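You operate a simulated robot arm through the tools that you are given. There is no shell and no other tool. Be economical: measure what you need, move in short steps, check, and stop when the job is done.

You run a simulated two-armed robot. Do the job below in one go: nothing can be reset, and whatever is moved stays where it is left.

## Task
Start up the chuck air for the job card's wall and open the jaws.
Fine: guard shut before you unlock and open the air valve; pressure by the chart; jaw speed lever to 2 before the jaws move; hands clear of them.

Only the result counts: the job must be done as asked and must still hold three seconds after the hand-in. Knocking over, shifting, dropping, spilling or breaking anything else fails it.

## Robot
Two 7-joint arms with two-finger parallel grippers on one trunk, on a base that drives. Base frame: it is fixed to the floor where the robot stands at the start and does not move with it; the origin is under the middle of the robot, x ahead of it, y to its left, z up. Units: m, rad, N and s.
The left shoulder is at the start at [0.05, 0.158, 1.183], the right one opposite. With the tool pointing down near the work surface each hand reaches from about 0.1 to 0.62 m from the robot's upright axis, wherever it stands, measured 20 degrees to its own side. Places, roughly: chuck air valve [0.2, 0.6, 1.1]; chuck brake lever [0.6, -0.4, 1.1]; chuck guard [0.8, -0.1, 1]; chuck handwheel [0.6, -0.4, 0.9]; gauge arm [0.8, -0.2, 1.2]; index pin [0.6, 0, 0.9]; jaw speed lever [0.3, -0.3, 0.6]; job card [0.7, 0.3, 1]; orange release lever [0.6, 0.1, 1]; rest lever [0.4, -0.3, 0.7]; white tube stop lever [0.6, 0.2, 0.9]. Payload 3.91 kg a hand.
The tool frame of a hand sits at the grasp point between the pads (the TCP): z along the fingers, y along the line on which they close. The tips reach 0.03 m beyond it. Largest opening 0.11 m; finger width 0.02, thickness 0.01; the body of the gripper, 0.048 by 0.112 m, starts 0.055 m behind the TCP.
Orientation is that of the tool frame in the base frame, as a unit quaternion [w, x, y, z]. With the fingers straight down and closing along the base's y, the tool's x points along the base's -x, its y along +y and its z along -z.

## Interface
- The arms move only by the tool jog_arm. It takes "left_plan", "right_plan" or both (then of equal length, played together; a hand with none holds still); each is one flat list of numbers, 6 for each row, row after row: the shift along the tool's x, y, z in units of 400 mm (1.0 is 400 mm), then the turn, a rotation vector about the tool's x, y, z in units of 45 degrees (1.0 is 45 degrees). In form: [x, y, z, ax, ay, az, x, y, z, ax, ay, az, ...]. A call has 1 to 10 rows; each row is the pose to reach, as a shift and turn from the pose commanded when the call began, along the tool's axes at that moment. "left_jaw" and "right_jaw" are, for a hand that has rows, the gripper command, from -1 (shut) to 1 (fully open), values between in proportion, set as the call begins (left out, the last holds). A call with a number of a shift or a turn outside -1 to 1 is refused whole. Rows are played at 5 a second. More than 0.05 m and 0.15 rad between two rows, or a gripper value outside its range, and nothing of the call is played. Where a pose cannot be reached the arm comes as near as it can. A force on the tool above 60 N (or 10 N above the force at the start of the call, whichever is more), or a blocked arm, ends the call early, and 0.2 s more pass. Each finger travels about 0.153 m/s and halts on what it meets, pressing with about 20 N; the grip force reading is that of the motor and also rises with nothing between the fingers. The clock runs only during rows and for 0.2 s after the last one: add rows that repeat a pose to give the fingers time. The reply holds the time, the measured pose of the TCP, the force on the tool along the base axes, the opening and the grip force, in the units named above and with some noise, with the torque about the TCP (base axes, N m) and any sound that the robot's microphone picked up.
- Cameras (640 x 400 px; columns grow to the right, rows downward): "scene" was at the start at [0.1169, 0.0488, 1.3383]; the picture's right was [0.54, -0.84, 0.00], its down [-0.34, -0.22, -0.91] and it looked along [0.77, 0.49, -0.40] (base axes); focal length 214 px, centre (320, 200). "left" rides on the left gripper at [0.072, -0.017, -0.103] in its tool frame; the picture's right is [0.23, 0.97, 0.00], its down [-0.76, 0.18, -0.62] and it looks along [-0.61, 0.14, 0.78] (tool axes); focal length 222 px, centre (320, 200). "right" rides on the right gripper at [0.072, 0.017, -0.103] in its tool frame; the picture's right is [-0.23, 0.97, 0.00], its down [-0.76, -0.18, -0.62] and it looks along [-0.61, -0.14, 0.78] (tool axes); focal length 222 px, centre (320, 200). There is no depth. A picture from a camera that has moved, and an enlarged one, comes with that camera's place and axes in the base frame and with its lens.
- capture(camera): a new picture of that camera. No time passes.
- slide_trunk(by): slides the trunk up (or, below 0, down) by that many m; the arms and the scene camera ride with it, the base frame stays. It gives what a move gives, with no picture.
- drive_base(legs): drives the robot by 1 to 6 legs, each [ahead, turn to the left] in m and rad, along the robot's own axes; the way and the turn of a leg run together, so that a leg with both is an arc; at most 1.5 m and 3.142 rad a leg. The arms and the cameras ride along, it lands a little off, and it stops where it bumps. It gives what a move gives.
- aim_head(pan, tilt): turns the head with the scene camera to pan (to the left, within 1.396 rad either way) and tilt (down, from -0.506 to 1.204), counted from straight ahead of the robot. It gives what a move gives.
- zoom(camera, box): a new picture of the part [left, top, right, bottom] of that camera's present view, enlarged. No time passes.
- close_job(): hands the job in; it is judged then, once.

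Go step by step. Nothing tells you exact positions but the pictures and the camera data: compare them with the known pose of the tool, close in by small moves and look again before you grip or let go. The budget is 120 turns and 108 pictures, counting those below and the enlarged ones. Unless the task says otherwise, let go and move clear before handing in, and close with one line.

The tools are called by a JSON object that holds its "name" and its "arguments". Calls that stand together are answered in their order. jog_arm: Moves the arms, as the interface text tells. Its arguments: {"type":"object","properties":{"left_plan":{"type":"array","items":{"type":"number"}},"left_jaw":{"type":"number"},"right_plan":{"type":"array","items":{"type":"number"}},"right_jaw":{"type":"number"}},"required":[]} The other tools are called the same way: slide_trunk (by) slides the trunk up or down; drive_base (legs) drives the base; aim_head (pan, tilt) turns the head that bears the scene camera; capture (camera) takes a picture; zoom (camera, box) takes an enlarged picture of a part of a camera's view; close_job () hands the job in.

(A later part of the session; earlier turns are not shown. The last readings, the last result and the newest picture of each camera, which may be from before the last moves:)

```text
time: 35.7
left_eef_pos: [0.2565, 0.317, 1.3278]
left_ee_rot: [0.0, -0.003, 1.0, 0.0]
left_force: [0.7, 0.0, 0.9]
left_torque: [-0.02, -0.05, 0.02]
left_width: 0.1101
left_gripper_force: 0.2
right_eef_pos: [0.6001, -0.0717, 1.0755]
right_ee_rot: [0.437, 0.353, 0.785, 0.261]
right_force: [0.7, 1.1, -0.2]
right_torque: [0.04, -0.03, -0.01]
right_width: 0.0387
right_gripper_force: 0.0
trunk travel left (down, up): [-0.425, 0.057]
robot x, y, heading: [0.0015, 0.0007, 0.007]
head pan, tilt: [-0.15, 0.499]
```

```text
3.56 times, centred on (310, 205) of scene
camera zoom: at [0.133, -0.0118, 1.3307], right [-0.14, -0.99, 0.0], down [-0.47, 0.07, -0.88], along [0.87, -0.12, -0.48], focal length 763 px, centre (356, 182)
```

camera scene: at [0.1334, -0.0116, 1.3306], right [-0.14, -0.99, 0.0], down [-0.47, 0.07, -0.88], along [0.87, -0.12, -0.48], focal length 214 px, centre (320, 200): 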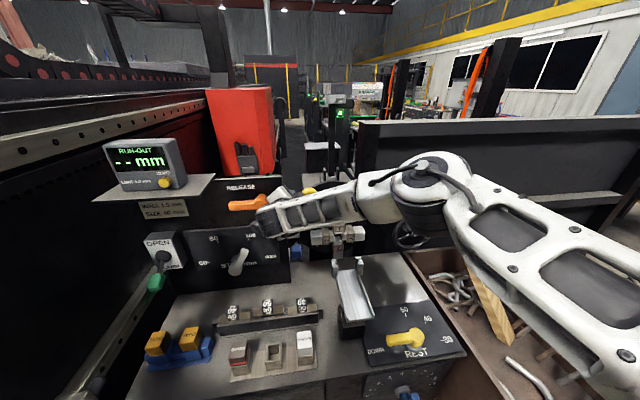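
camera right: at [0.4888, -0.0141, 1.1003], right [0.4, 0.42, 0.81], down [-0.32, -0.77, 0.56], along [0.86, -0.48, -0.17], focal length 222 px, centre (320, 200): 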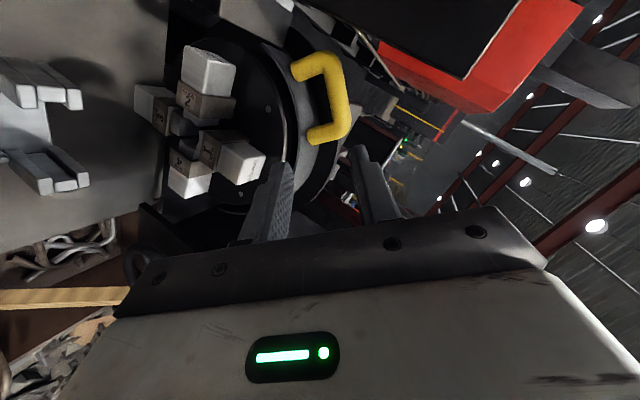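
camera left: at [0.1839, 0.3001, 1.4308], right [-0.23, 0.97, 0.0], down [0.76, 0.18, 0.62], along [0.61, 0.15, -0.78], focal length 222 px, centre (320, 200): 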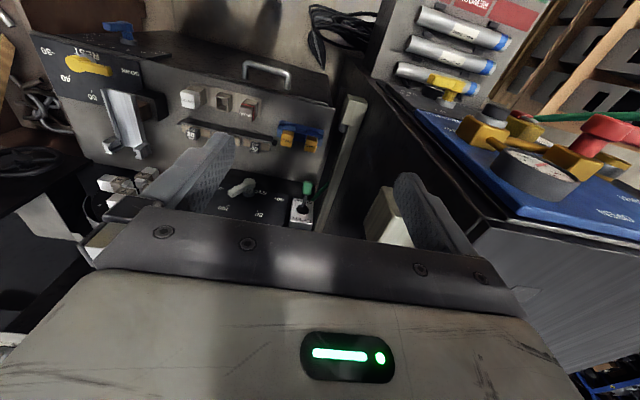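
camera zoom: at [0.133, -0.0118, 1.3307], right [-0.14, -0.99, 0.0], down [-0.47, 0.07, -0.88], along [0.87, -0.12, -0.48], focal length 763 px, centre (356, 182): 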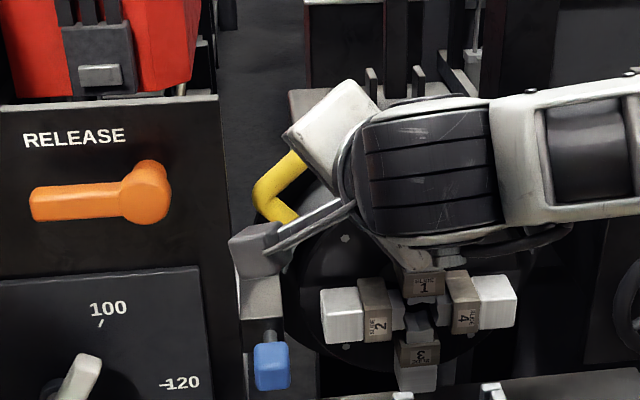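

The bail's crossbar triangulates to about (0.75, -0.037, 1.008). I'll shift sideways 22 mm and advance 0.1 m, then look again.

{"name": "jog_arm", "arguments": {"right_plan": [0.015, 0.054, 0.05, 0, 0, 0, 0.015, 0.054, 0.15, 0, 0, 0, 0.015, 0.054, 0.25, 0, 0, 0]}}

{"name": "capture", "arguments": {"camera": "right"}}

{"name": "zoom", "arguments": {"camera": "scene", "box": [260, 150, 380, 240]}}

```text
time: 36.5
left_eef_pos: [0.2565, 0.3187, 1.3272]
left_ee_rot: [0.0, -0.003, 1.0, 0.0]
left_force: [0.4, 0.2, -0.3]
left_torque: [-0.01, 0.01, 0.0]
left_width: 0.1095
left_gripper_force: 0.0
right_eef_pos: [0.6913, -0.046, 1.0386]
right_ee_rot: [0.438, 0.352, 0.785, 0.26]
right_force: [1.1, 0.4, -0.6]
right_torque: [-0.01, -0.01, 0.01]
right_width: 0.0384
right_gripper_force: 0.0
trunk travel left (down, up): [-0.425, 0.057]
robot x, y, heading: [0.003, 0.0044, 0.008]
head pan, tilt: [-0.15, 0.499]
```

```text
71 pictures are left
camera right: at [0.5795, 0.0124, 1.0636], right [0.4, 0.42, 0.81], down [-0.32, -0.77, 0.56], along [0.86, -0.48, -0.17], focal length 222 px, centre (320, 200)
```

right: 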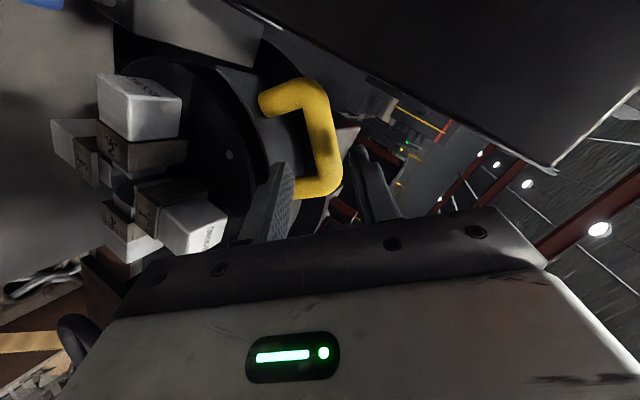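

```text
4.44 times, centred on (320, 195) of scene
camera zoom: at [0.1336, -0.0111, 1.3306], right [-0.14, -0.99, 0.0], down [-0.47, 0.07, -0.88], along [0.87, -0.12, -0.48], focal length 953 px, centre (320, 222)
```

zoom: 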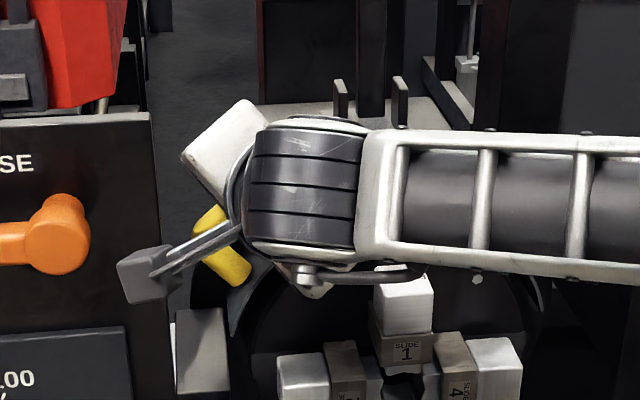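

Bar lies centred between the fingers and the panel edge (x≈0.685, y≈0.018) stays clear. I'll advance 50 mm.

{"name": "jog_arm", "arguments": {"right_plan": [0, 0.003, 0.045, 0, 0, 0, 0, 0.006, 0.09, 0, 0, 0, 0, 0.006, 0.13, 0, 0, 0]}}

{"name": "capture", "arguments": {"camera": "right"}}

```text
time: 37.3
left_eef_pos: [0.2562, 0.3182, 1.327]
left_ee_rot: [0.0, -0.003, 1.0, 0.0]
left_force: [-0.5, 1.2, -0.2]
left_torque: [0.04, 0.0, -0.04]
left_width: 0.1098
left_gripper_force: 0.1
right_eef_pos: [0.7394, -0.0385, 1.0173]
right_ee_rot: [0.438, 0.353, 0.785, 0.26]
right_force: [0.2, 0.5, -0.6]
right_torque: [0.01, 0.02, -0.01]
right_width: 0.0384
right_gripper_force: 0.0
trunk travel left (down, up): [-0.425, 0.057]
robot x, y, heading: [0.0045, 0.0019, 0.007]
head pan, tilt: [-0.15, 0.499]
```

```text
69 pictures are left
camera right: at [0.6267, 0.019, 1.0411], right [0.4, 0.42, 0.81], down [-0.32, -0.77, 0.56], along [0.86, -0.48, -0.17], focal length 222 px, centre (320, 200)
```

right: 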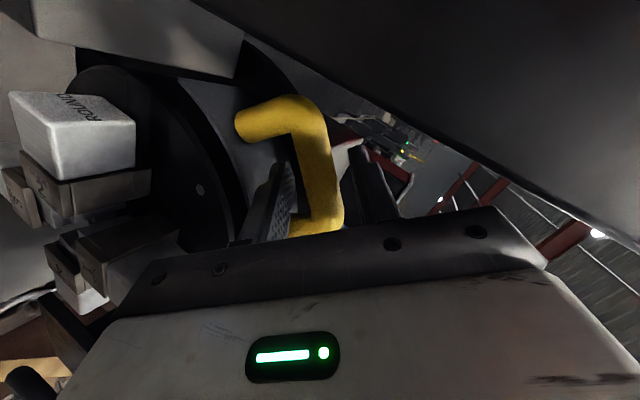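

The crossbar is between the pads, so I close the gripper on it.

{"name": "jog_arm", "arguments": {"right_plan": [0, 0, 0, 0, 0, 0, 0, 0, 0, 0, 0, 0, 0, 0, 0, 0, 0, 0], "right_jaw": -1}}

```text
time: 38.1
left_eef_pos: [0.2552, 0.3175, 1.328]
left_ee_rot: [0.0, -0.004, 1.0, -0.001]
left_force: [-0.8, 0.1, 0.1]
left_torque: [0.03, 0.01, -0.05]
left_width: 0.1101
left_gripper_force: 0.1
right_eef_pos: [0.7381, -0.0398, 1.016]
right_ee_rot: [0.438, 0.353, 0.785, 0.259]
right_force: [-5.1, -3.1, -4.8]
right_torque: [-1.16, 0.27, 0.2]
right_width: 0.0221
right_gripper_force: 45.4
trunk travel left (down, up): [-0.425, 0.057]
robot x, y, heading: [0.0048, 0.0022, 0.003]
head pan, tilt: [-0.15, 0.499]
```

Gripped (22 mm). Now a gentle 30 mm pull along -x to test whether the guard slides.

{"name": "jog_arm", "arguments": {"right_plan": [0.009, -0.008, -0.022, 0, 0, 0, 0.018, -0.016, -0.044, 0, 0, 0, 0.0276, -0.0245, -0.065, 0, 0, 0]}}

{"name": "capture", "arguments": {"camera": "right"}}

```text
time: 38.9
left_eef_pos: [0.257, 0.3164, 1.3285]
left_ee_rot: [0.0, -0.004, 1.0, 0.0]
left_force: [0.0, 1.2, -0.6]
left_torque: [-0.01, 0.0, 0.01]
left_width: 0.1101
left_gripper_force: 0.0
right_eef_pos: [0.7089, -0.0403, 1.0164]
right_ee_rot: [0.436, 0.355, 0.785, 0.259]
right_force: [0.6, -8.0, -5.9]
right_torque: [-1.08, 0.42, 0.32]
right_width: 0.0223
right_gripper_force: 45.1
trunk travel left (down, up): [-0.425, 0.057]
robot x, y, heading: [0.0042, 0.0041, 0.005]
head pan, tilt: [-0.15, 0.499]
```

```text
68 pictures are left
camera right: at [0.5977, 0.0184, 1.0402], right [0.4, 0.42, 0.81], down [-0.32, -0.77, 0.56], along [0.86, -0.49, -0.17], focal length 222 px, centre (320, 200)
```

right: 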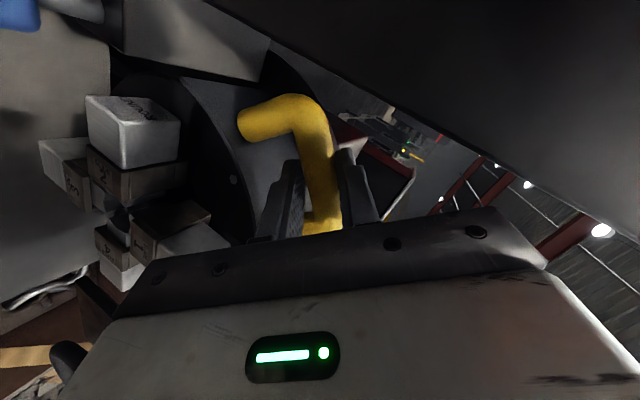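

The guard slides forward with low force. I continue pulling along -x until it stops.

{"name": "jog_arm", "arguments": {"right_plan": [0.0138, -0.0122, -0.0325, 0, 0, 0, 0.0276, -0.0245, -0.065, 0, 0, 0, 0.0414, -0.0367, -0.0975, 0, 0, 0, 0.0552, -0.049, -0.13, 0, 0, 0, 0.069, -0.061, -0.1625, 0, 0, 0]}}

{"name": "capture", "arguments": {"camera": "right"}}

{"name": "capture", "arguments": {"camera": "scene"}}

```text
time: 40.1
left_eef_pos: [0.2556, 0.3156, 1.329]
left_ee_rot: [0.0, -0.004, 1.0, 0.0]
left_force: [0.3, -0.5, -0.8]
left_torque: [0.02, 0.01, 0.0]
left_width: 0.11
left_gripper_force: 0.0
right_eef_pos: [0.6324, -0.0393, 1.0169]
right_ee_rot: [0.437, 0.356, 0.784, 0.259]
right_force: [-2.1, -16.9, -3.9]
right_torque: [-0.9, 0.83, 0.47]
right_width: 0.0221
right_gripper_force: 45.2
trunk travel left (down, up): [-0.425, 0.057]
robot x, y, heading: [0.0034, 0.0009, 0.005]
head pan, tilt: [-0.15, 0.499]
```

```text
67 pictures are left
camera right: at [0.5218, 0.0188, 1.0402], right [0.4, 0.42, 0.81], down [-0.32, -0.77, 0.56], along [0.86, -0.49, -0.17], focal length 222 px, centre (320, 200)
```

right: 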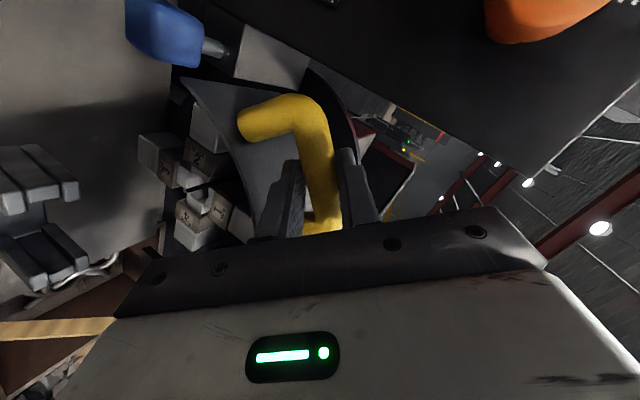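

```text
66 pictures are left
camera scene: at [0.1334, -0.0136, 1.3306], right [-0.14, -0.99, 0.0], down [-0.47, 0.07, -0.88], along [0.87, -0.12, -0.48], focal length 214 px, centre (320, 200)
```

scene: 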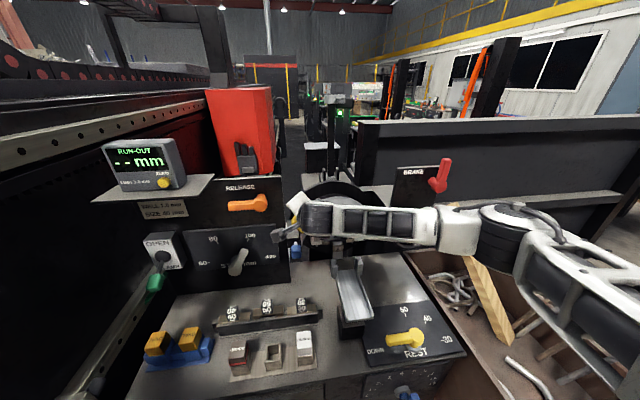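

Guard has come forward ~106 mm. I continue in small steps to find the end stop, easing the side force a little.

{"name": "jog_arm", "arguments": {"right_plan": [0.0042, -0.0132, -0.0225, 0, 0, 0, 0.0136, -0.0214, -0.0442, 0, 0, 0, 0.023, -0.0296, -0.066, 0, 0, 0, 0.023, -0.0296, -0.066, 0, 0, 0]}}

```text
time: 41.1
left_eef_pos: [0.2559, 0.3164, 1.3281]
left_ee_rot: [0.0, -0.005, 1.0, -0.001]
left_force: [0.0, 0.2, 0.4]
left_torque: [-0.02, -0.01, 0.03]
left_width: 0.11
left_gripper_force: 0.0
right_eef_pos: [0.6009, -0.0384, 1.0164]
right_ee_rot: [0.438, 0.353, 0.785, 0.261]
right_force: [0.3, -0.6, -0.1]
right_torque: [0.0, -0.02, -0.03]
right_width: 0.0001
right_gripper_force: 37.0
trunk travel left (down, up): [-0.425, 0.057]
robot x, y, heading: [0.0029, 0.0034, 0.009]
head pan, tilt: [-0.15, 0.499]
```

The fingers slipped off, presumably because the guard reached its stop. I'll look.

{"name": "capture", "arguments": {"camera": "right"}}

{"name": "zoom", "arguments": {"camera": "scene", "box": [260, 150, 400, 270]}}

```text
65 pictures are left
camera right: at [0.4907, 0.0188, 1.0398], right [0.4, 0.42, 0.81], down [-0.32, -0.77, 0.56], along [0.86, -0.48, -0.17], focal length 222 px, centre (320, 200)
```

right: 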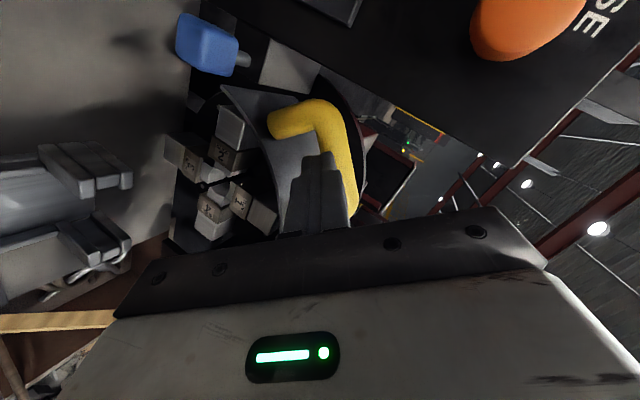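

```text
3.33 times, centred on (330, 210) of scene
camera zoom: at [0.1324, -0.0113, 1.3307], right [-0.14, -0.99, 0.0], down [-0.47, 0.07, -0.88], along [0.87, -0.12, -0.48], focal length 715 px, centre (287, 167)
```

zoom: 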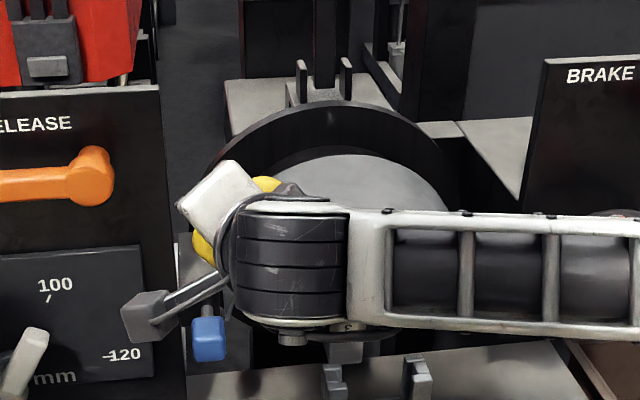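

I back off along the fingers to see the guard.

{"name": "jog_arm", "arguments": {"right_plan": [0, 0, -0.1, 0, 0, 0, 0, 0, -0.2, 0, 0, 0, 0, -0.05, -0.3, 0, 0, 0, 0, -0.1, -0.4, 0, 0, 0]}}

{"name": "capture", "arguments": {"camera": "right"}}

{"name": "zoom", "arguments": {"camera": "scene", "box": [260, 150, 400, 270]}}

```text
time: 42.1
left_eef_pos: [0.256, 0.3172, 1.3287]
left_ee_rot: [0.0, -0.004, 1.0, 0.0]
left_force: [0.2, -0.9, 0.9]
left_torque: [0.01, 0.0, -0.01]
left_width: 0.11
left_gripper_force: 0.0
right_eef_pos: [0.4493, -0.0805, 1.0651]
right_ee_rot: [0.438, 0.353, 0.785, 0.26]
right_force: [-0.6, 0.1, -0.6]
right_torque: [0.0, -0.05, 0.04]
right_width: 0.0
right_gripper_force: 37.6
trunk travel left (down, up): [-0.425, 0.057]
robot x, y, heading: [0.0029, 0.0019, 0.009]
head pan, tilt: [-0.15, 0.499]
```

```text
63 pictures are left
camera right: at [0.3389, -0.0223, 1.0891], right [0.4, 0.42, 0.81], down [-0.32, -0.77, 0.56], along [0.86, -0.48, -0.17], focal length 222 px, centre (320, 200)
```

right: 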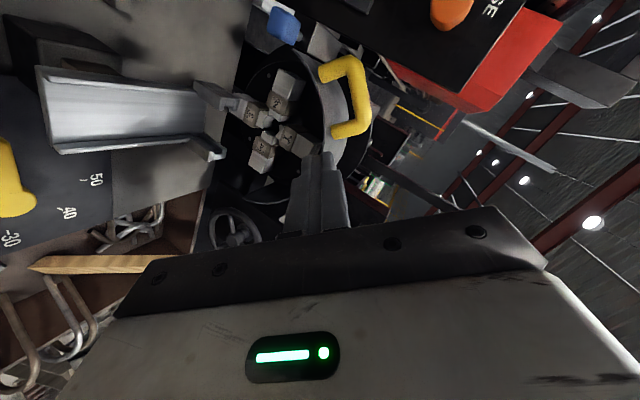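

```text
3.33 times, centred on (330, 210) of scene
camera zoom: at [0.1327, -0.0116, 1.3307], right [-0.14, -0.99, 0.0], down [-0.47, 0.07, -0.88], along [0.87, -0.12, -0.48], focal length 715 px, centre (287, 167)
```

zoom: 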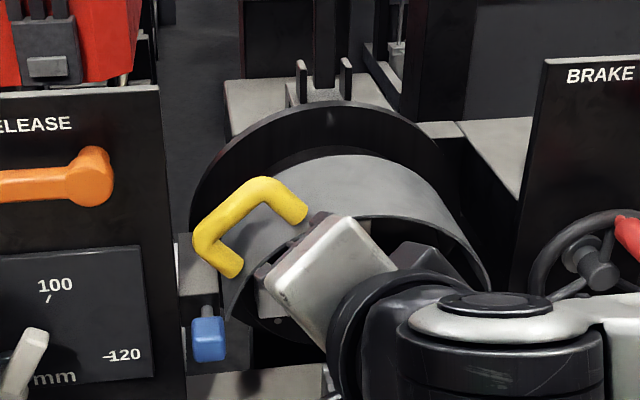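

The guard now covers the jaws and is against its stop (~109 mm travel). Next is the jaw speed lever: I back the base up 0.4 m and lower the trunk to look at it squarely.

{"name": "drive_base", "arguments": {"legs": [[-0.4, 0]]}}

{"name": "slide_trunk", "arguments": {"by": -0.35}}

{"name": "aim_head", "arguments": {"pan": -0.3, "tilt": 0.4}}

{"name": "capture", "arguments": {"camera": "scene"}}

```text
time: 44.6
left_eef_pos: [-0.1503, 0.315, 1.3282]
left_ee_rot: [0.0, -0.008, 1.0, 0.0]
left_force: [-0.7, 0.7, 0.5]
left_torque: [0.0, -0.03, 0.0]
left_width: 0.1102
left_gripper_force: 0.0
right_eef_pos: [0.0488, -0.0823, 1.0653]
right_ee_rot: [0.437, 0.35, 0.786, 0.262]
right_force: [-0.1, 0.8, 0.7]
right_torque: [-0.02, -0.03, 0.02]
right_width: 0.0
right_gripper_force: 37.4
trunk travel left (down, up): [-0.425, 0.057]
robot x, y, heading: [-0.3998, 0.0015, 0.015]
head pan, tilt: [-0.15, 0.499]
```

```text
time: 48.0
left_eef_pos: [-0.1479, 0.3153, 0.9785]
left_ee_rot: [0.0, -0.008, 1.0, 0.0]
left_force: [0.9, -0.6, -0.2]
left_torque: [-0.02, -0.02, -0.04]
left_width: 0.1098
left_gripper_force: 0.0
right_eef_pos: [0.0476, -0.0812, 0.7152]
right_ee_rot: [0.437, 0.35, 0.786, 0.261]
right_force: [0.6, 0.2, 0.3]
right_torque: [-0.02, 0.01, 0.0]
right_width: 0.0
right_gripper_force: 38.2
trunk travel left (down, up): [-0.075, 0.407]
robot x, y, heading: [-0.3964, 0.0017, 0.018]
head pan, tilt: [-0.15, 0.499]
```

```text
time: 48.7
left_eef_pos: [-0.1502, 0.3152, 0.9778]
left_ee_rot: [0.0, -0.008, 1.0, 0.0]
left_force: [0.3, -0.7, 0.2]
left_torque: [0.0, -0.01, 0.01]
left_width: 0.1102
left_gripper_force: 0.0
right_eef_pos: [0.0487, -0.0811, 0.715]
right_ee_rot: [0.437, 0.349, 0.786, 0.262]
right_force: [0.3, -0.3, 0.1]
right_torque: [0.02, 0.01, 0.01]
right_width: 0.0
right_gripper_force: 38.2
trunk travel left (down, up): [-0.075, 0.407]
robot x, y, heading: [-0.3956, -0.0039, 0.016]
head pan, tilt: [-0.3, 0.4]
```

```text
61 pictures are left
camera scene: at [-0.2707, -0.0288, 0.9898], right [-0.28, -0.96, 0.0], down [-0.37, 0.11, -0.92], along [0.88, -0.26, -0.39], focal length 214 px, centre (320, 200)
```

scene: 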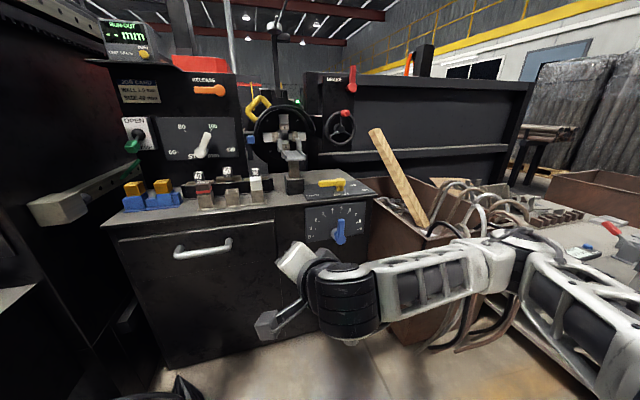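

{"name": "zoom", "arguments": {"camera": "scene", "box": [290, 190, 390, 260]}}

{"name": "zoom", "arguments": {"camera": "scene", "box": [200, 80, 370, 200]}}

{"name": "capture", "arguments": {"camera": "right"}}

```text
5.71 times, centred on (340, 225) of scene
camera zoom: at [-0.2707, -0.0288, 0.9898], right [-0.28, -0.96, 0.0], down [-0.37, 0.11, -0.92], along [0.88, -0.26, -0.39], focal length 1226 px, centre (206, 57)
```

zoom: 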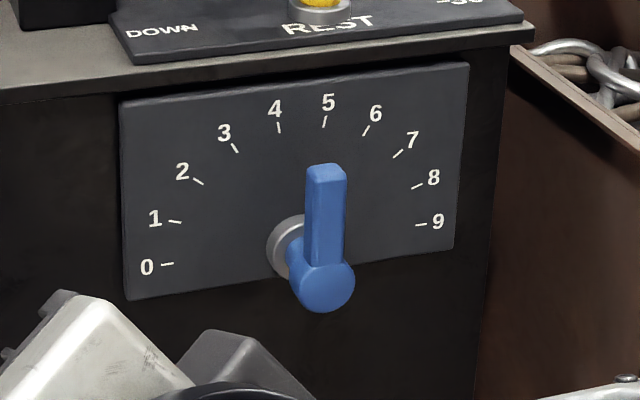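

```text
3.33 times, centred on (285, 140) of scene
camera zoom: at [-0.2707, -0.0288, 0.9898], right [-0.28, -0.96, 0.0], down [-0.37, 0.11, -0.92], along [0.88, -0.26, -0.39], focal length 715 px, centre (437, 400)
```

zoom: 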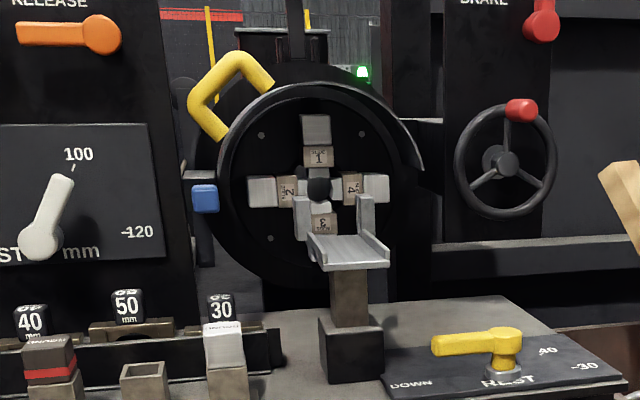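

```text
58 pictures are left
camera right: at [-0.0628, -0.0241, 0.7388], right [0.4, 0.43, 0.81], down [-0.32, -0.77, 0.56], along [0.86, -0.48, -0.17], focal length 222 px, centre (320, 200)
```

right: 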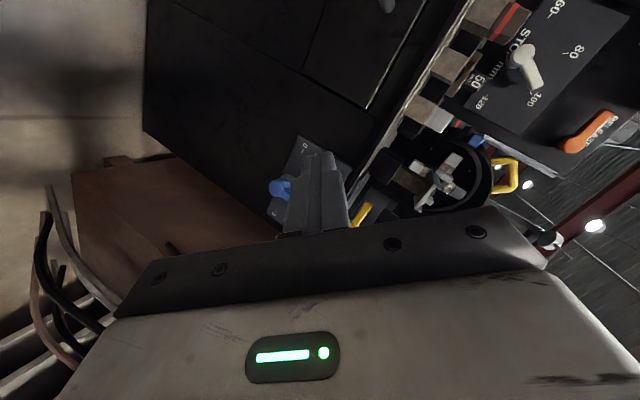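

Jaw speed geometry: axis at (y -0.284, z 0.559), panel x≈0.38, arm pointing up (~4.5), 20° per step, so "2" is 40° above +y. I'll turn the right hand to point straight forward.

{"name": "jog_arm", "arguments": {"right_plan": [0, 0, 0, -0.0218, -0.082, -0.1445, 0, 0, 0, -0.0437, -0.164, -0.289, 0, 0, 0, -0.0655, -0.246, -0.4335, 0, 0, 0, -0.0874, -0.328, -0.578], "right_jaw": 0}}

{"name": "jog_arm", "arguments": {"right_plan": [0, 0, 0, -0.0218, -0.082, -0.1445, 0, 0, 0, -0.0437, -0.164, -0.289, 0, 0, 0, -0.0655, -0.246, -0.4335, 0, 0, 0, -0.0874, -0.328, -0.578]}}

{"name": "capture", "arguments": {"camera": "scene"}}

{"name": "capture", "arguments": {"camera": "right"}}

```text
time: 49.7
left_eef_pos: [-0.1481, 0.3144, 0.9774]
left_ee_rot: [0.0, -0.008, 1.0, 0.0]
left_force: [0.3, 0.4, 0.1]
left_torque: [-0.01, -0.03, 0.02]
left_width: 0.11
left_gripper_force: 0.0
right_eef_pos: [0.0483, -0.0801, 0.7144]
right_ee_rot: [0.593, 0.179, 0.773, 0.136]
right_force: [0.3, 0.5, -0.3]
right_torque: [-0.02, -0.01, 0.02]
right_width: 0.0552
right_gripper_force: 0.0
trunk travel left (down, up): [-0.075, 0.407]
robot x, y, heading: [-0.3991, -0.0028, 0.016]
head pan, tilt: [-0.3, 0.4]
```

```text
time: 50.7
left_eef_pos: [-0.1501, 0.3148, 0.9784]
left_ee_rot: [0.0, -0.008, 1.0, 0.0]
left_force: [-0.2, 0.5, -0.4]
left_torque: [-0.01, 0.0, -0.01]
left_width: 0.11
left_gripper_force: 0.1
right_eef_pos: [0.0489, -0.0817, 0.7154]
right_ee_rot: [0.708, -0.003, 0.706, 0.002]
right_force: [-0.4, 0.9, 0.4]
right_torque: [0.0, 0.0, 0.02]
right_width: 0.0549
right_gripper_force: 0.1
trunk travel left (down, up): [-0.075, 0.407]
robot x, y, heading: [-0.3967, -0.0024, 0.016]
head pan, tilt: [-0.3, 0.4]
```

```text
57 pictures are left
camera scene: at [-0.2707, -0.0289, 0.9898], right [-0.28, -0.96, 0.0], down [-0.37, 0.11, -0.92], along [0.88, -0.26, -0.39], focal length 214 px, centre (320, 200)
```

scene: 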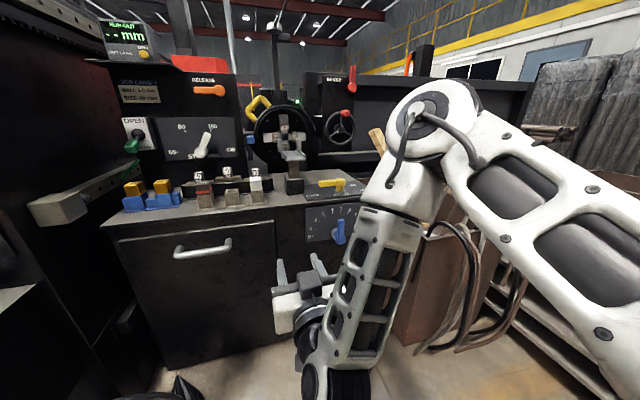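

```text
56 pictures are left
camera right: at [-0.0547, -0.0638, 0.6408], right [-0.01, 0.97, 0.23], down [-0.62, -0.18, 0.76], along [0.78, -0.14, 0.61], focal length 222 px, centre (320, 200)
```

right: 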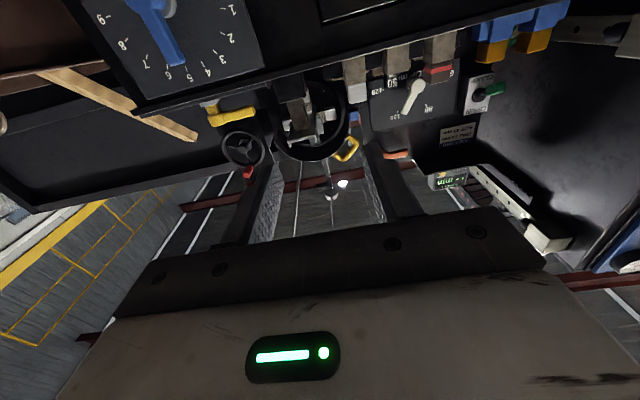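

The hand is square to the panel. I move it right and down first, keeping well short of the panel.

{"name": "jog_arm", "arguments": {"right_plan": [0.05, -0.1, 0.04, 0, 0, 0, 0.1, -0.2, 0.08, 0, 0, 0, 0.15, -0.3, 0.12, 0, 0, 0, 0.2, -0.4, 0.16, 0, 0, 0, 0.2525, -0.5, 0.2, 0, 0, 0]}}

{"name": "capture", "arguments": {"camera": "scene"}}

{"name": "capture", "arguments": {"camera": "right"}}

```text
time: 51.9
left_eef_pos: [-0.1496, 0.3137, 0.9773]
left_ee_rot: [0.0, -0.008, 1.0, 0.001]
left_force: [0.3, 0.0, -0.2]
left_torque: [0.02, -0.03, 0.0]
left_width: 0.1101
left_gripper_force: 0.1
right_eef_pos: [0.0509, -0.0851, 0.713]
right_ee_rot: [0.707, -0.002, 0.707, 0.002]
right_force: [0.8, -0.4, -0.3]
right_torque: [0.01, 0.01, 0.01]
right_width: 0.055
right_gripper_force: 0.1
right hand out of reach, approached as far as the arm can: row 1, 2, 3, 4, 5
trunk travel left (down, up): [-0.075, 0.407]
robot x, y, heading: [-0.4029, -0.0006, 0.014]
head pan, tilt: [-0.3, 0.4]
```

```text
55 pictures are left
camera scene: at [-0.2707, -0.0289, 0.9898], right [-0.28, -0.96, 0.0], down [-0.37, 0.11, -0.92], along [0.88, -0.26, -0.39], focal length 214 px, centre (320, 200)
```

scene: 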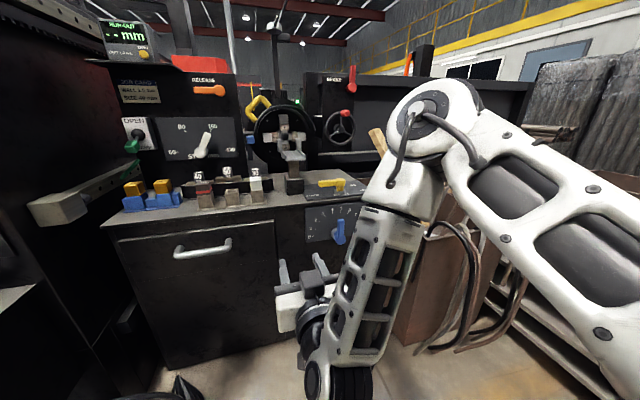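

```text
54 pictures are left
camera right: at [-0.0524, -0.0681, 0.6389], right [0.0, 0.97, 0.23], down [-0.62, -0.18, 0.76], along [0.78, -0.14, 0.61], focal length 222 px, centre (320, 200)
```

right: 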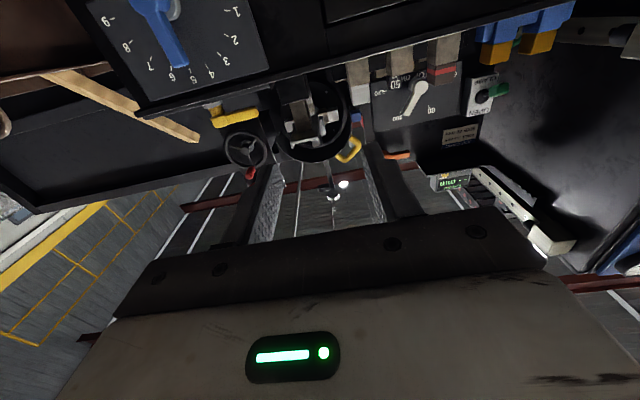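

The wrist is at a limit while folded; extending forward first should free it.

{"name": "jog_arm", "arguments": {"right_plan": [0, 0, 0.1, 0, 0, 0, 0, -0.03, 0.2, 0, 0, 0, 0, -0.08, 0.3, 0, 0, 0, 0, -0.18, 0.35, 0, 0, 0, 0.03, -0.28, 0.38, 0, 0, 0, 0.08, -0.37, 0.4, 0, 0, 0, 0.13, -0.46, 0.4, 0, 0, 0, 0.2, -0.5, 0.4, 0, 0, 0]}}

{"name": "capture", "arguments": {"camera": "scene"}}

```text
time: 53.7
left_eef_pos: [-0.1486, 0.3145, 0.9786]
left_ee_rot: [0.0, -0.008, 1.0, -0.001]
left_force: [-0.3, 0.7, 0.1]
left_torque: [-0.01, 0.01, -0.01]
left_width: 0.1099
left_gripper_force: 0.1
right_eef_pos: [0.1813, -0.0716, 0.7598]
right_ee_rot: [0.705, 0.001, 0.709, -0.001]
right_force: [-0.7, 0.5, -0.1]
right_torque: [-0.03, 0.01, -0.01]
right_width: 0.055
right_gripper_force: 0.0
right hand out of reach, approached as far as the arm can: row 1, 2, 3, 4, 5, 6, 7, 8
trunk travel left (down, up): [-0.075, 0.407]
robot x, y, heading: [-0.4, -0.0014, 0.014]
head pan, tilt: [-0.3, 0.4]
```

```text
53 pictures are left
camera scene: at [-0.2707, -0.0289, 0.9898], right [-0.28, -0.96, 0.0], down [-0.37, 0.11, -0.92], along [0.88, -0.26, -0.39], focal length 214 px, centre (320, 200)
```

scene: 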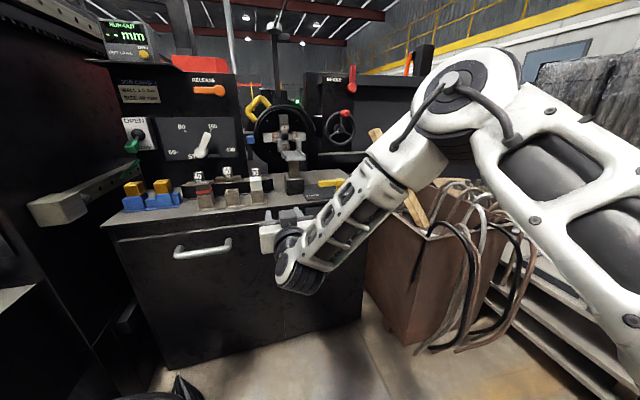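

Pointing straight forward at low height is awkward for the arm. I'll pitch the hand 45° downward and push the lever sideways with closed fingers instead of gripping it.

{"name": "jog_arm", "arguments": {"right_plan": [0, 0, 0, 0, 0.17, 0, 0, 0, 0, 0, 0.34, 0, 0, 0, 0, 0, 0.51, 0, 0, 0, 0, 0, 0.68, 0, 0, 0, 0, 0, 0.84, 0, 0, 0, 0, 0, 1, 0], "right_jaw": -1}}

{"name": "jog_arm", "arguments": {"right_plan": [0, -0.1, -0.05, 0, 0, 0, 0, -0.2, -0.1, 0, 0, 0, 0, -0.3, -0.1, 0, 0, 0, 0, -0.4, -0.1, 0, 0, 0, 0, -0.5, -0.1, 0, 0, 0, 0, -0.6, -0.1, 0, 0, 0]}}

{"name": "capture", "arguments": {"camera": "scene"}}

```text
time: 55.1
left_eef_pos: [-0.1495, 0.3148, 0.9781]
left_ee_rot: [0.0, -0.007, 1.0, 0.001]
left_force: [-0.2, -0.2, -0.4]
left_torque: [-0.01, 0.03, 0.0]
left_width: 0.11
left_gripper_force: 0.1
right_eef_pos: [0.1729, -0.068, 0.7652]
right_ee_rot: [0.382, -0.004, 0.924, 0.002]
right_force: [-0.2, 0.7, -0.7]
right_torque: [0.01, 0.0, -0.05]
right_width: 0.0
right_gripper_force: 20.1
trunk travel left (down, up): [-0.075, 0.407]
robot x, y, heading: [-0.4021, -0.0028, 0.014]
head pan, tilt: [-0.3, 0.4]
```

```text
time: 56.5
left_eef_pos: [-0.1489, 0.3141, 0.9779]
left_ee_rot: [0.001, -0.007, 1.0, 0.0]
left_force: [0.4, 0.6, 0.3]
left_torque: [0.0, 0.01, -0.01]
left_width: 0.1098
left_gripper_force: 0.3
right_eef_pos: [0.1466, -0.3083, 0.795]
right_ee_rot: [0.382, -0.004, 0.924, 0.001]
right_force: [0.5, -0.2, 1.0]
right_torque: [0.0, 0.03, -0.01]
right_width: 0.0001
right_gripper_force: 19.5
trunk travel left (down, up): [-0.075, 0.407]
robot x, y, heading: [-0.4003, -0.0009, 0.015]
head pan, tilt: [-0.3, 0.4]
```

```text
52 pictures are left
camera scene: at [-0.2707, -0.0288, 0.9898], right [-0.28, -0.96, 0.0], down [-0.37, 0.11, -0.92], along [0.88, -0.26, -0.39], focal length 214 px, centre (320, 200)
```

scene: 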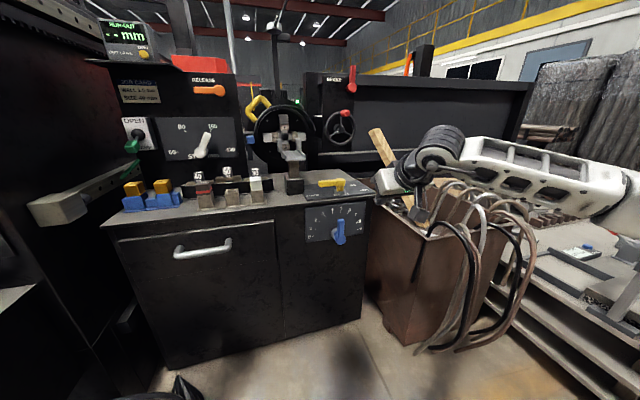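

The hand is now well posed at 45°. Advancing along the fingers brings it just to the right of the blue lever; I stop short and check.

{"name": "jog_arm", "arguments": {"right_plan": [-0.005, -0.02, 0.11, 0, 0, 0, -0.01, -0.042, 0.22, 0, 0, 0, -0.015, -0.042, 0.33, 0, 0, 0, -0.02, -0.042, 0.44, 0, 0, 0]}}

{"name": "capture", "arguments": {"camera": "right"}}

{"name": "zoom", "arguments": {"camera": "scene", "box": [290, 170, 420, 270]}}

```text
time: 57.5
left_eef_pos: [-0.1484, 0.3148, 0.9779]
left_ee_rot: [0.001, -0.008, 1.0, 0.0]
left_force: [0.4, -0.2, 0.2]
left_torque: [-0.02, -0.02, 0.01]
left_width: 0.1098
left_gripper_force: 0.0
right_eef_pos: [0.2756, -0.3252, 0.6773]
right_ee_rot: [0.384, -0.003, 0.923, 0.001]
right_force: [0.1, -0.1, 0.4]
right_torque: [0.04, 0.02, 0.01]
right_width: 0.0
right_gripper_force: 19.8
trunk travel left (down, up): [-0.075, 0.407]
robot x, y, heading: [-0.4013, -0.0015, 0.018]
head pan, tilt: [-0.3, 0.4]
```

```text
51 pictures are left
camera right: at [0.1516, -0.3074, 0.6975], right [0.15, 0.97, 0.16], down [0.1, -0.18, 0.98], along [0.98, -0.13, -0.12], focal length 222 px, centre (320, 200)
```

right: 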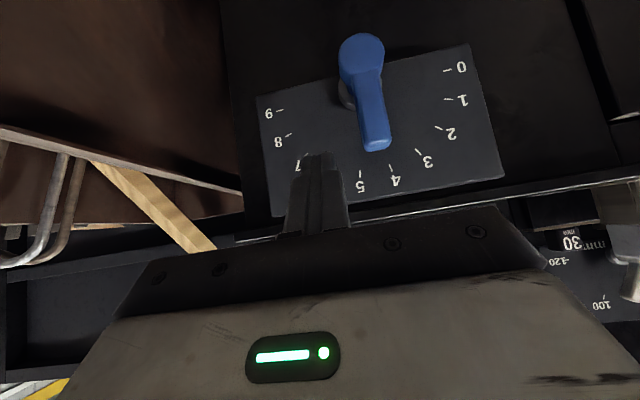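

```text
4.00 times, centred on (355, 220) of scene
camera zoom: at [-0.2708, -0.0289, 0.9898], right [-0.28, -0.96, 0.0], down [-0.37, 0.11, -0.92], along [0.88, -0.26, -0.39], focal length 858 px, centre (180, 120)
```

zoom: 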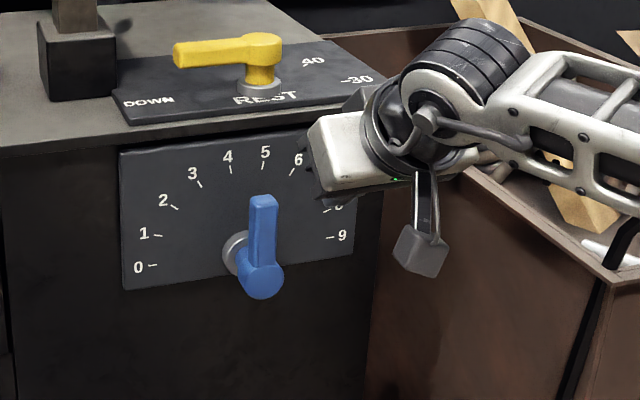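

{"name": "jog_arm", "arguments": {"right_plan": [0, 0, 0.08, 0, 0, 0, 0, 0, 0.16, 0, 0, 0]}}

{"name": "capture", "arguments": {"camera": "right"}}

```text
time: 58.1
left_eef_pos: [-0.1489, 0.3147, 0.9783]
left_ee_rot: [0.001, -0.007, 1.0, 0.0]
left_force: [0.0, -0.8, -0.7]
left_torque: [-0.01, -0.01, 0.0]
left_width: 0.1098
left_gripper_force: 0.0
right_eef_pos: [0.3193, -0.323, 0.6317]
right_ee_rot: [0.383, -0.004, 0.924, 0.002]
right_force: [-0.2, -1.4, 0.0]
right_torque: [-0.04, -0.01, -0.02]
right_width: 0.0
right_gripper_force: 20.3
trunk travel left (down, up): [-0.075, 0.407]
robot x, y, heading: [-0.3979, 0.0001, 0.016]
head pan, tilt: [-0.3, 0.4]
```

```text
49 pictures are left
camera right: at [0.196, -0.306, 0.6524], right [0.15, 0.97, 0.16], down [0.1, -0.18, 0.98], along [0.98, -0.13, -0.12], focal length 222 px, centre (320, 200)
```

right: 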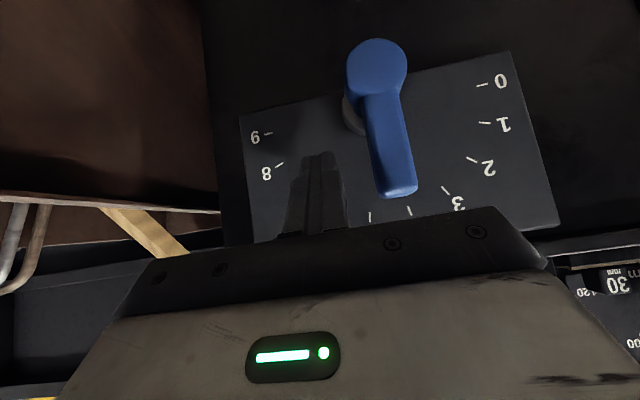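

The fingertips sit right beside the lever arm. I push left (+y) 45 mm in small steps.

{"name": "jog_arm", "arguments": {"right_plan": [0, 0.03, 0, 0, 0, 0, 0, 0.06, 0, 0, 0, 0, 0, 0.09, 0, 0, 0, 0, 0, 0.113, 0, 0, 0, 0]}}

{"name": "capture", "arguments": {"camera": "right"}}

```text
time: 59.1
left_eef_pos: [-0.1488, 0.3146, 0.9779]
left_ee_rot: [0.001, -0.008, 1.0, 0.0]
left_force: [-0.2, 0.2, 0.5]
left_torque: [0.03, -0.04, 0.04]
left_width: 0.1098
left_gripper_force: 0.0
right_eef_pos: [0.3202, -0.2786, 0.6306]
right_ee_rot: [0.383, -0.004, 0.924, 0.001]
right_force: [1.8, -2.5, 0.3]
right_torque: [-0.1, -0.03, -0.05]
right_width: 0.0
right_gripper_force: 20.6
trunk travel left (down, up): [-0.075, 0.407]
robot x, y, heading: [-0.3966, -0.0039, 0.015]
head pan, tilt: [-0.3, 0.4]
```

```text
48 pictures are left
camera right: at [0.1966, -0.2613, 0.6508], right [0.15, 0.98, 0.16], down [0.1, -0.18, 0.98], along [0.98, -0.14, -0.12], focal length 222 px, centre (320, 200)
```

right: 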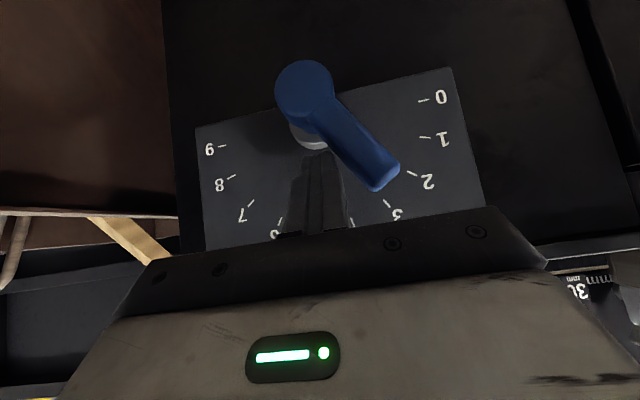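

The lever reads about 3 now, so another ~19 mm should bring it to 2.

{"name": "jog_arm", "arguments": {"right_plan": [0, 0.02, 0, 0, 0, 0, 0, 0.046, 0, 0, 0, 0, 0, 0.046, 0, 0, 0, 0]}}

{"name": "capture", "arguments": {"camera": "right"}}

{"name": "zoom", "arguments": {"camera": "scene", "box": [290, 180, 390, 260]}}

```text
time: 59.9
left_eef_pos: [-0.1493, 0.3143, 0.9777]
left_ee_rot: [0.0, -0.009, 1.0, 0.0]
left_force: [-0.4, 0.8, 0.1]
left_torque: [0.0, 0.02, -0.01]
left_width: 0.11
left_gripper_force: 0.0
right_eef_pos: [0.3221, -0.26, 0.631]
right_ee_rot: [0.383, -0.004, 0.924, 0.002]
right_force: [-0.5, -1.3, 0.1]
right_torque: [-0.06, -0.01, 0.0]
right_width: 0.0
right_gripper_force: 20.2
trunk travel left (down, up): [-0.075, 0.407]
robot x, y, heading: [-0.3981, -0.0059, 0.021]
head pan, tilt: [-0.3, 0.4]
```

```text
47 pictures are left
camera right: at [0.1972, -0.2421, 0.6514], right [0.15, 0.98, 0.16], down [0.1, -0.18, 0.98], along [0.98, -0.13, -0.12], focal length 222 px, centre (320, 200)
```

right: 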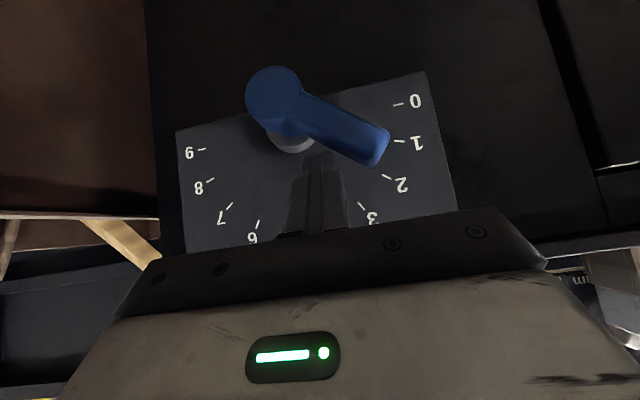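

```text
5.00 times, centred on (340, 220) of scene
camera zoom: at [-0.2708, -0.0289, 0.9898], right [-0.28, -0.96, 0.0], down [-0.37, 0.11, -0.92], along [0.88, -0.26, -0.39], focal length 1072 px, centre (220, 100)
```

zoom: 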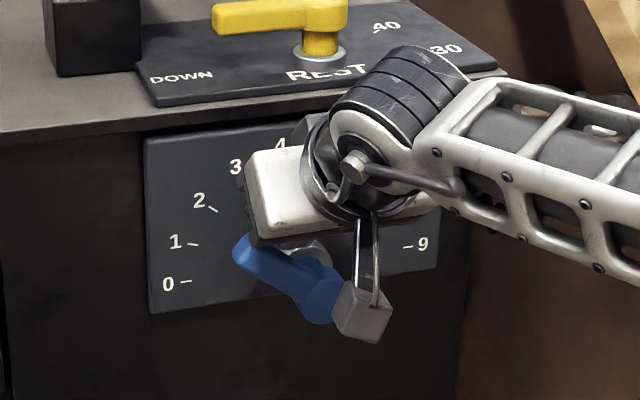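

The lever is very close to 2. I withdraw and check it with an unobstructed view.

{"name": "jog_arm", "arguments": {"right_plan": [0, -0.01, -0.06, 0, 0, 0, 0, -0.05, -0.16, 0, 0, 0, 0, -0.05, -0.26, 0, 0, 0, 0, -0.05, -0.36, 0, 0, 0]}}

{"name": "zoom", "arguments": {"camera": "right", "box": [220, 60, 460, 210]}}

{"name": "zoom", "arguments": {"camera": "scene", "box": [290, 190, 380, 255]}}

```text
time: 60.9
left_eef_pos: [-0.1497, 0.3151, 0.9772]
left_ee_rot: [0.001, -0.008, 1.0, 0.0]
left_force: [0.8, -0.2, 0.6]
left_torque: [0.0, 0.02, -0.01]
left_width: 0.11
left_gripper_force: 0.1
right_eef_pos: [0.2203, -0.2827, 0.7323]
right_ee_rot: [0.384, -0.003, 0.923, 0.001]
right_force: [0.1, -0.5, 0.1]
right_torque: [0.01, -0.03, 0.01]
right_width: 0.0
right_gripper_force: 20.3
trunk travel left (down, up): [-0.075, 0.407]
robot x, y, heading: [-0.3972, -0.0049, 0.019]
head pan, tilt: [-0.3, 0.4]
```

```text
2.67 times, centred on (340, 135) of right
camera zoom: at [0.0956, -0.2651, 0.7517], right [0.15, 0.97, 0.16], down [0.1, -0.18, 0.98], along [0.98, -0.13, -0.12], focal length 592 px, centre (267, 373)
```

zoom: 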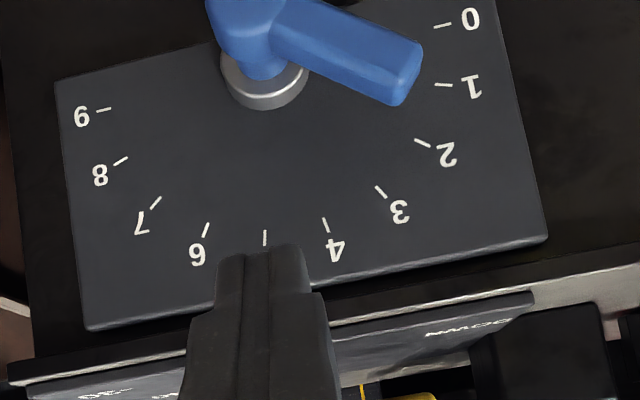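

```text
6.15 times, centred on (335, 222) of scene
camera zoom: at [-0.2707, -0.0289, 0.9898], right [-0.28, -0.96, 0.0], down [-0.37, 0.11, -0.92], along [0.88, -0.26, -0.39], focal length 1320 px, centre (228, 62)
```

zoom: 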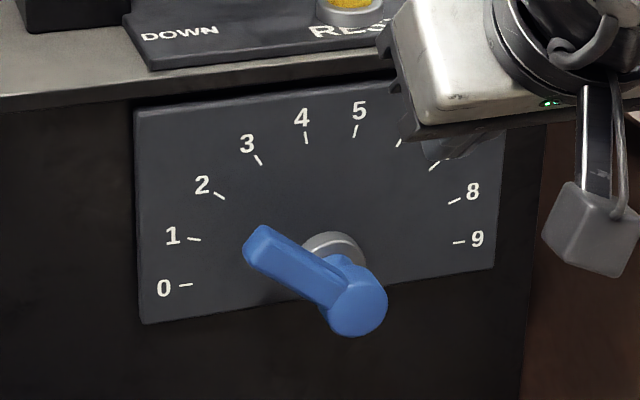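

Jaw speed reads 2 (within about a tenth of a division). Next is the air panel: I retract the right hand, raise the trunk and drive round to face the panel from behind its shelf.

{"name": "jog_arm", "arguments": {"right_plan": [0.06, 0, -0.08, 0, 0, 0, 0.12, 0, -0.16, 0, 0, 0, 0.18, 0, -0.24, 0, 0, 0, 0.24, 0, -0.32, 0, 0, 0, 0.3, 0, -0.4, 0, 0, 0, 0.36, 0, -0.46, 0, 0, 0, 0.42, 0, -0.52, 0, 0, 0]}}

{"name": "slide_trunk", "arguments": {"by": 0.3}}

{"name": "drive_base", "arguments": {"legs": [[-0.3, 0], [0, -0.7], [-0.65, 0], [0, 0.68]]}}

{"name": "aim_head", "arguments": {"pan": 0.1, "tilt": 0.3}}

{"name": "capture", "arguments": {"camera": "scene"}}

```text
time: 62.5
left_eef_pos: [-0.1492, 0.3149, 0.9774]
left_ee_rot: [0.0, -0.008, 1.0, 0.0]
left_force: [0.1, 0.1, 0.2]
left_torque: [0.01, 0.02, -0.03]
left_width: 0.1099
left_gripper_force: 0.1
right_eef_pos: [-0.0158, -0.2934, 0.7684]
right_ee_rot: [0.383, -0.004, 0.924, 0.002]
right_force: [-0.1, 0.5, 0.0]
right_torque: [0.0, 0.02, -0.01]
right_width: 0.0001
right_gripper_force: 19.9
right hand out of reach, approached as far as the arm can: row 6, 7
trunk travel left (down, up): [-0.075, 0.407]
robot x, y, heading: [-0.3973, -0.0008, 0.016]
head pan, tilt: [-0.3, 0.4]
```

```text
time: 65.5
left_eef_pos: [-0.1495, 0.3147, 1.2778]
left_ee_rot: [0.0, -0.008, 1.0, -0.001]
left_force: [0.1, -0.5, 0.3]
left_torque: [-0.05, -0.03, -0.02]
left_width: 0.1101
left_gripper_force: 0.1
right_eef_pos: [-0.0142, -0.2953, 1.0696]
right_ee_rot: [0.382, -0.003, 0.924, 0.001]
right_force: [-0.1, 0.2, 1.6]
right_torque: [-0.01, 0.02, -0.02]
right_width: 0.0001
right_gripper_force: 19.6
trunk travel left (down, up): [-0.375, 0.107]
robot x, y, heading: [-0.3998, -0.002, 0.015]
head pan, tilt: [-0.3, 0.4]
```

```text
time: 74.5
left_eef_pos: [-0.9319, 0.7141, 1.2795]
left_ee_rot: [0.0, 0.018, 1.0, 0.0]
left_force: [-0.3, -0.8, -0.6]
left_torque: [0.03, -0.02, 0.03]
left_width: 0.1099
left_gripper_force: 0.1
right_eef_pos: [-0.8286, 0.1003, 1.0705]
right_ee_rot: [0.381, 0.02, 0.924, -0.008]
right_force: [0.8, -0.2, 0.0]
right_torque: [0.01, 0.0, 0.0]
right_width: 0.0001
right_gripper_force: 20.2
trunk travel left (down, up): [-0.375, 0.107]
robot x, y, heading: [-1.2, 0.4125, -0.034]
head pan, tilt: [-0.3, 0.4]
```

```text
time: 75.3
left_eef_pos: [-0.9319, 0.7143, 1.2784]
left_ee_rot: [0.0, 0.017, 1.0, 0.0]
left_force: [-0.3, 0.5, 0.1]
left_torque: [-0.01, -0.02, 0.01]
left_width: 0.1102
left_gripper_force: 0.0
right_eef_pos: [-0.8293, 0.0996, 1.0707]
right_ee_rot: [0.382, 0.02, 0.924, -0.008]
right_force: [0.2, -0.4, -0.5]
right_torque: [0.0, 0.0, -0.02]
right_width: 0.0
right_gripper_force: 20.0
trunk travel left (down, up): [-0.375, 0.107]
robot x, y, heading: [-1.196, 0.411, -0.041]
head pan, tilt: [0.099, 0.3]
```

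```text
43 pictures are left
camera scene: at [-1.065, 0.4141, 1.2991], right [0.06, -1.0, 0.0], down [-0.3, -0.02, -0.96], along [0.95, 0.06, -0.3], focal length 214 px, centre (320, 200)
```

scene: 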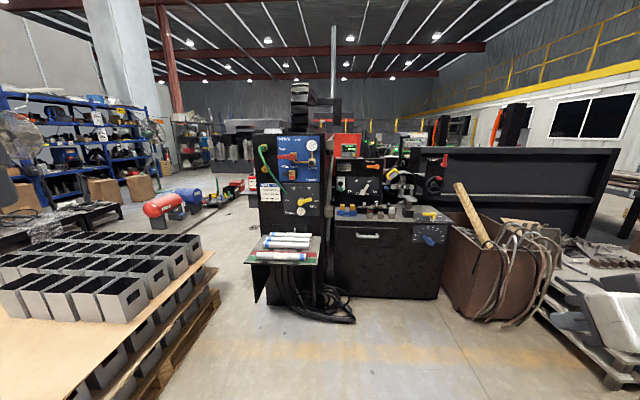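

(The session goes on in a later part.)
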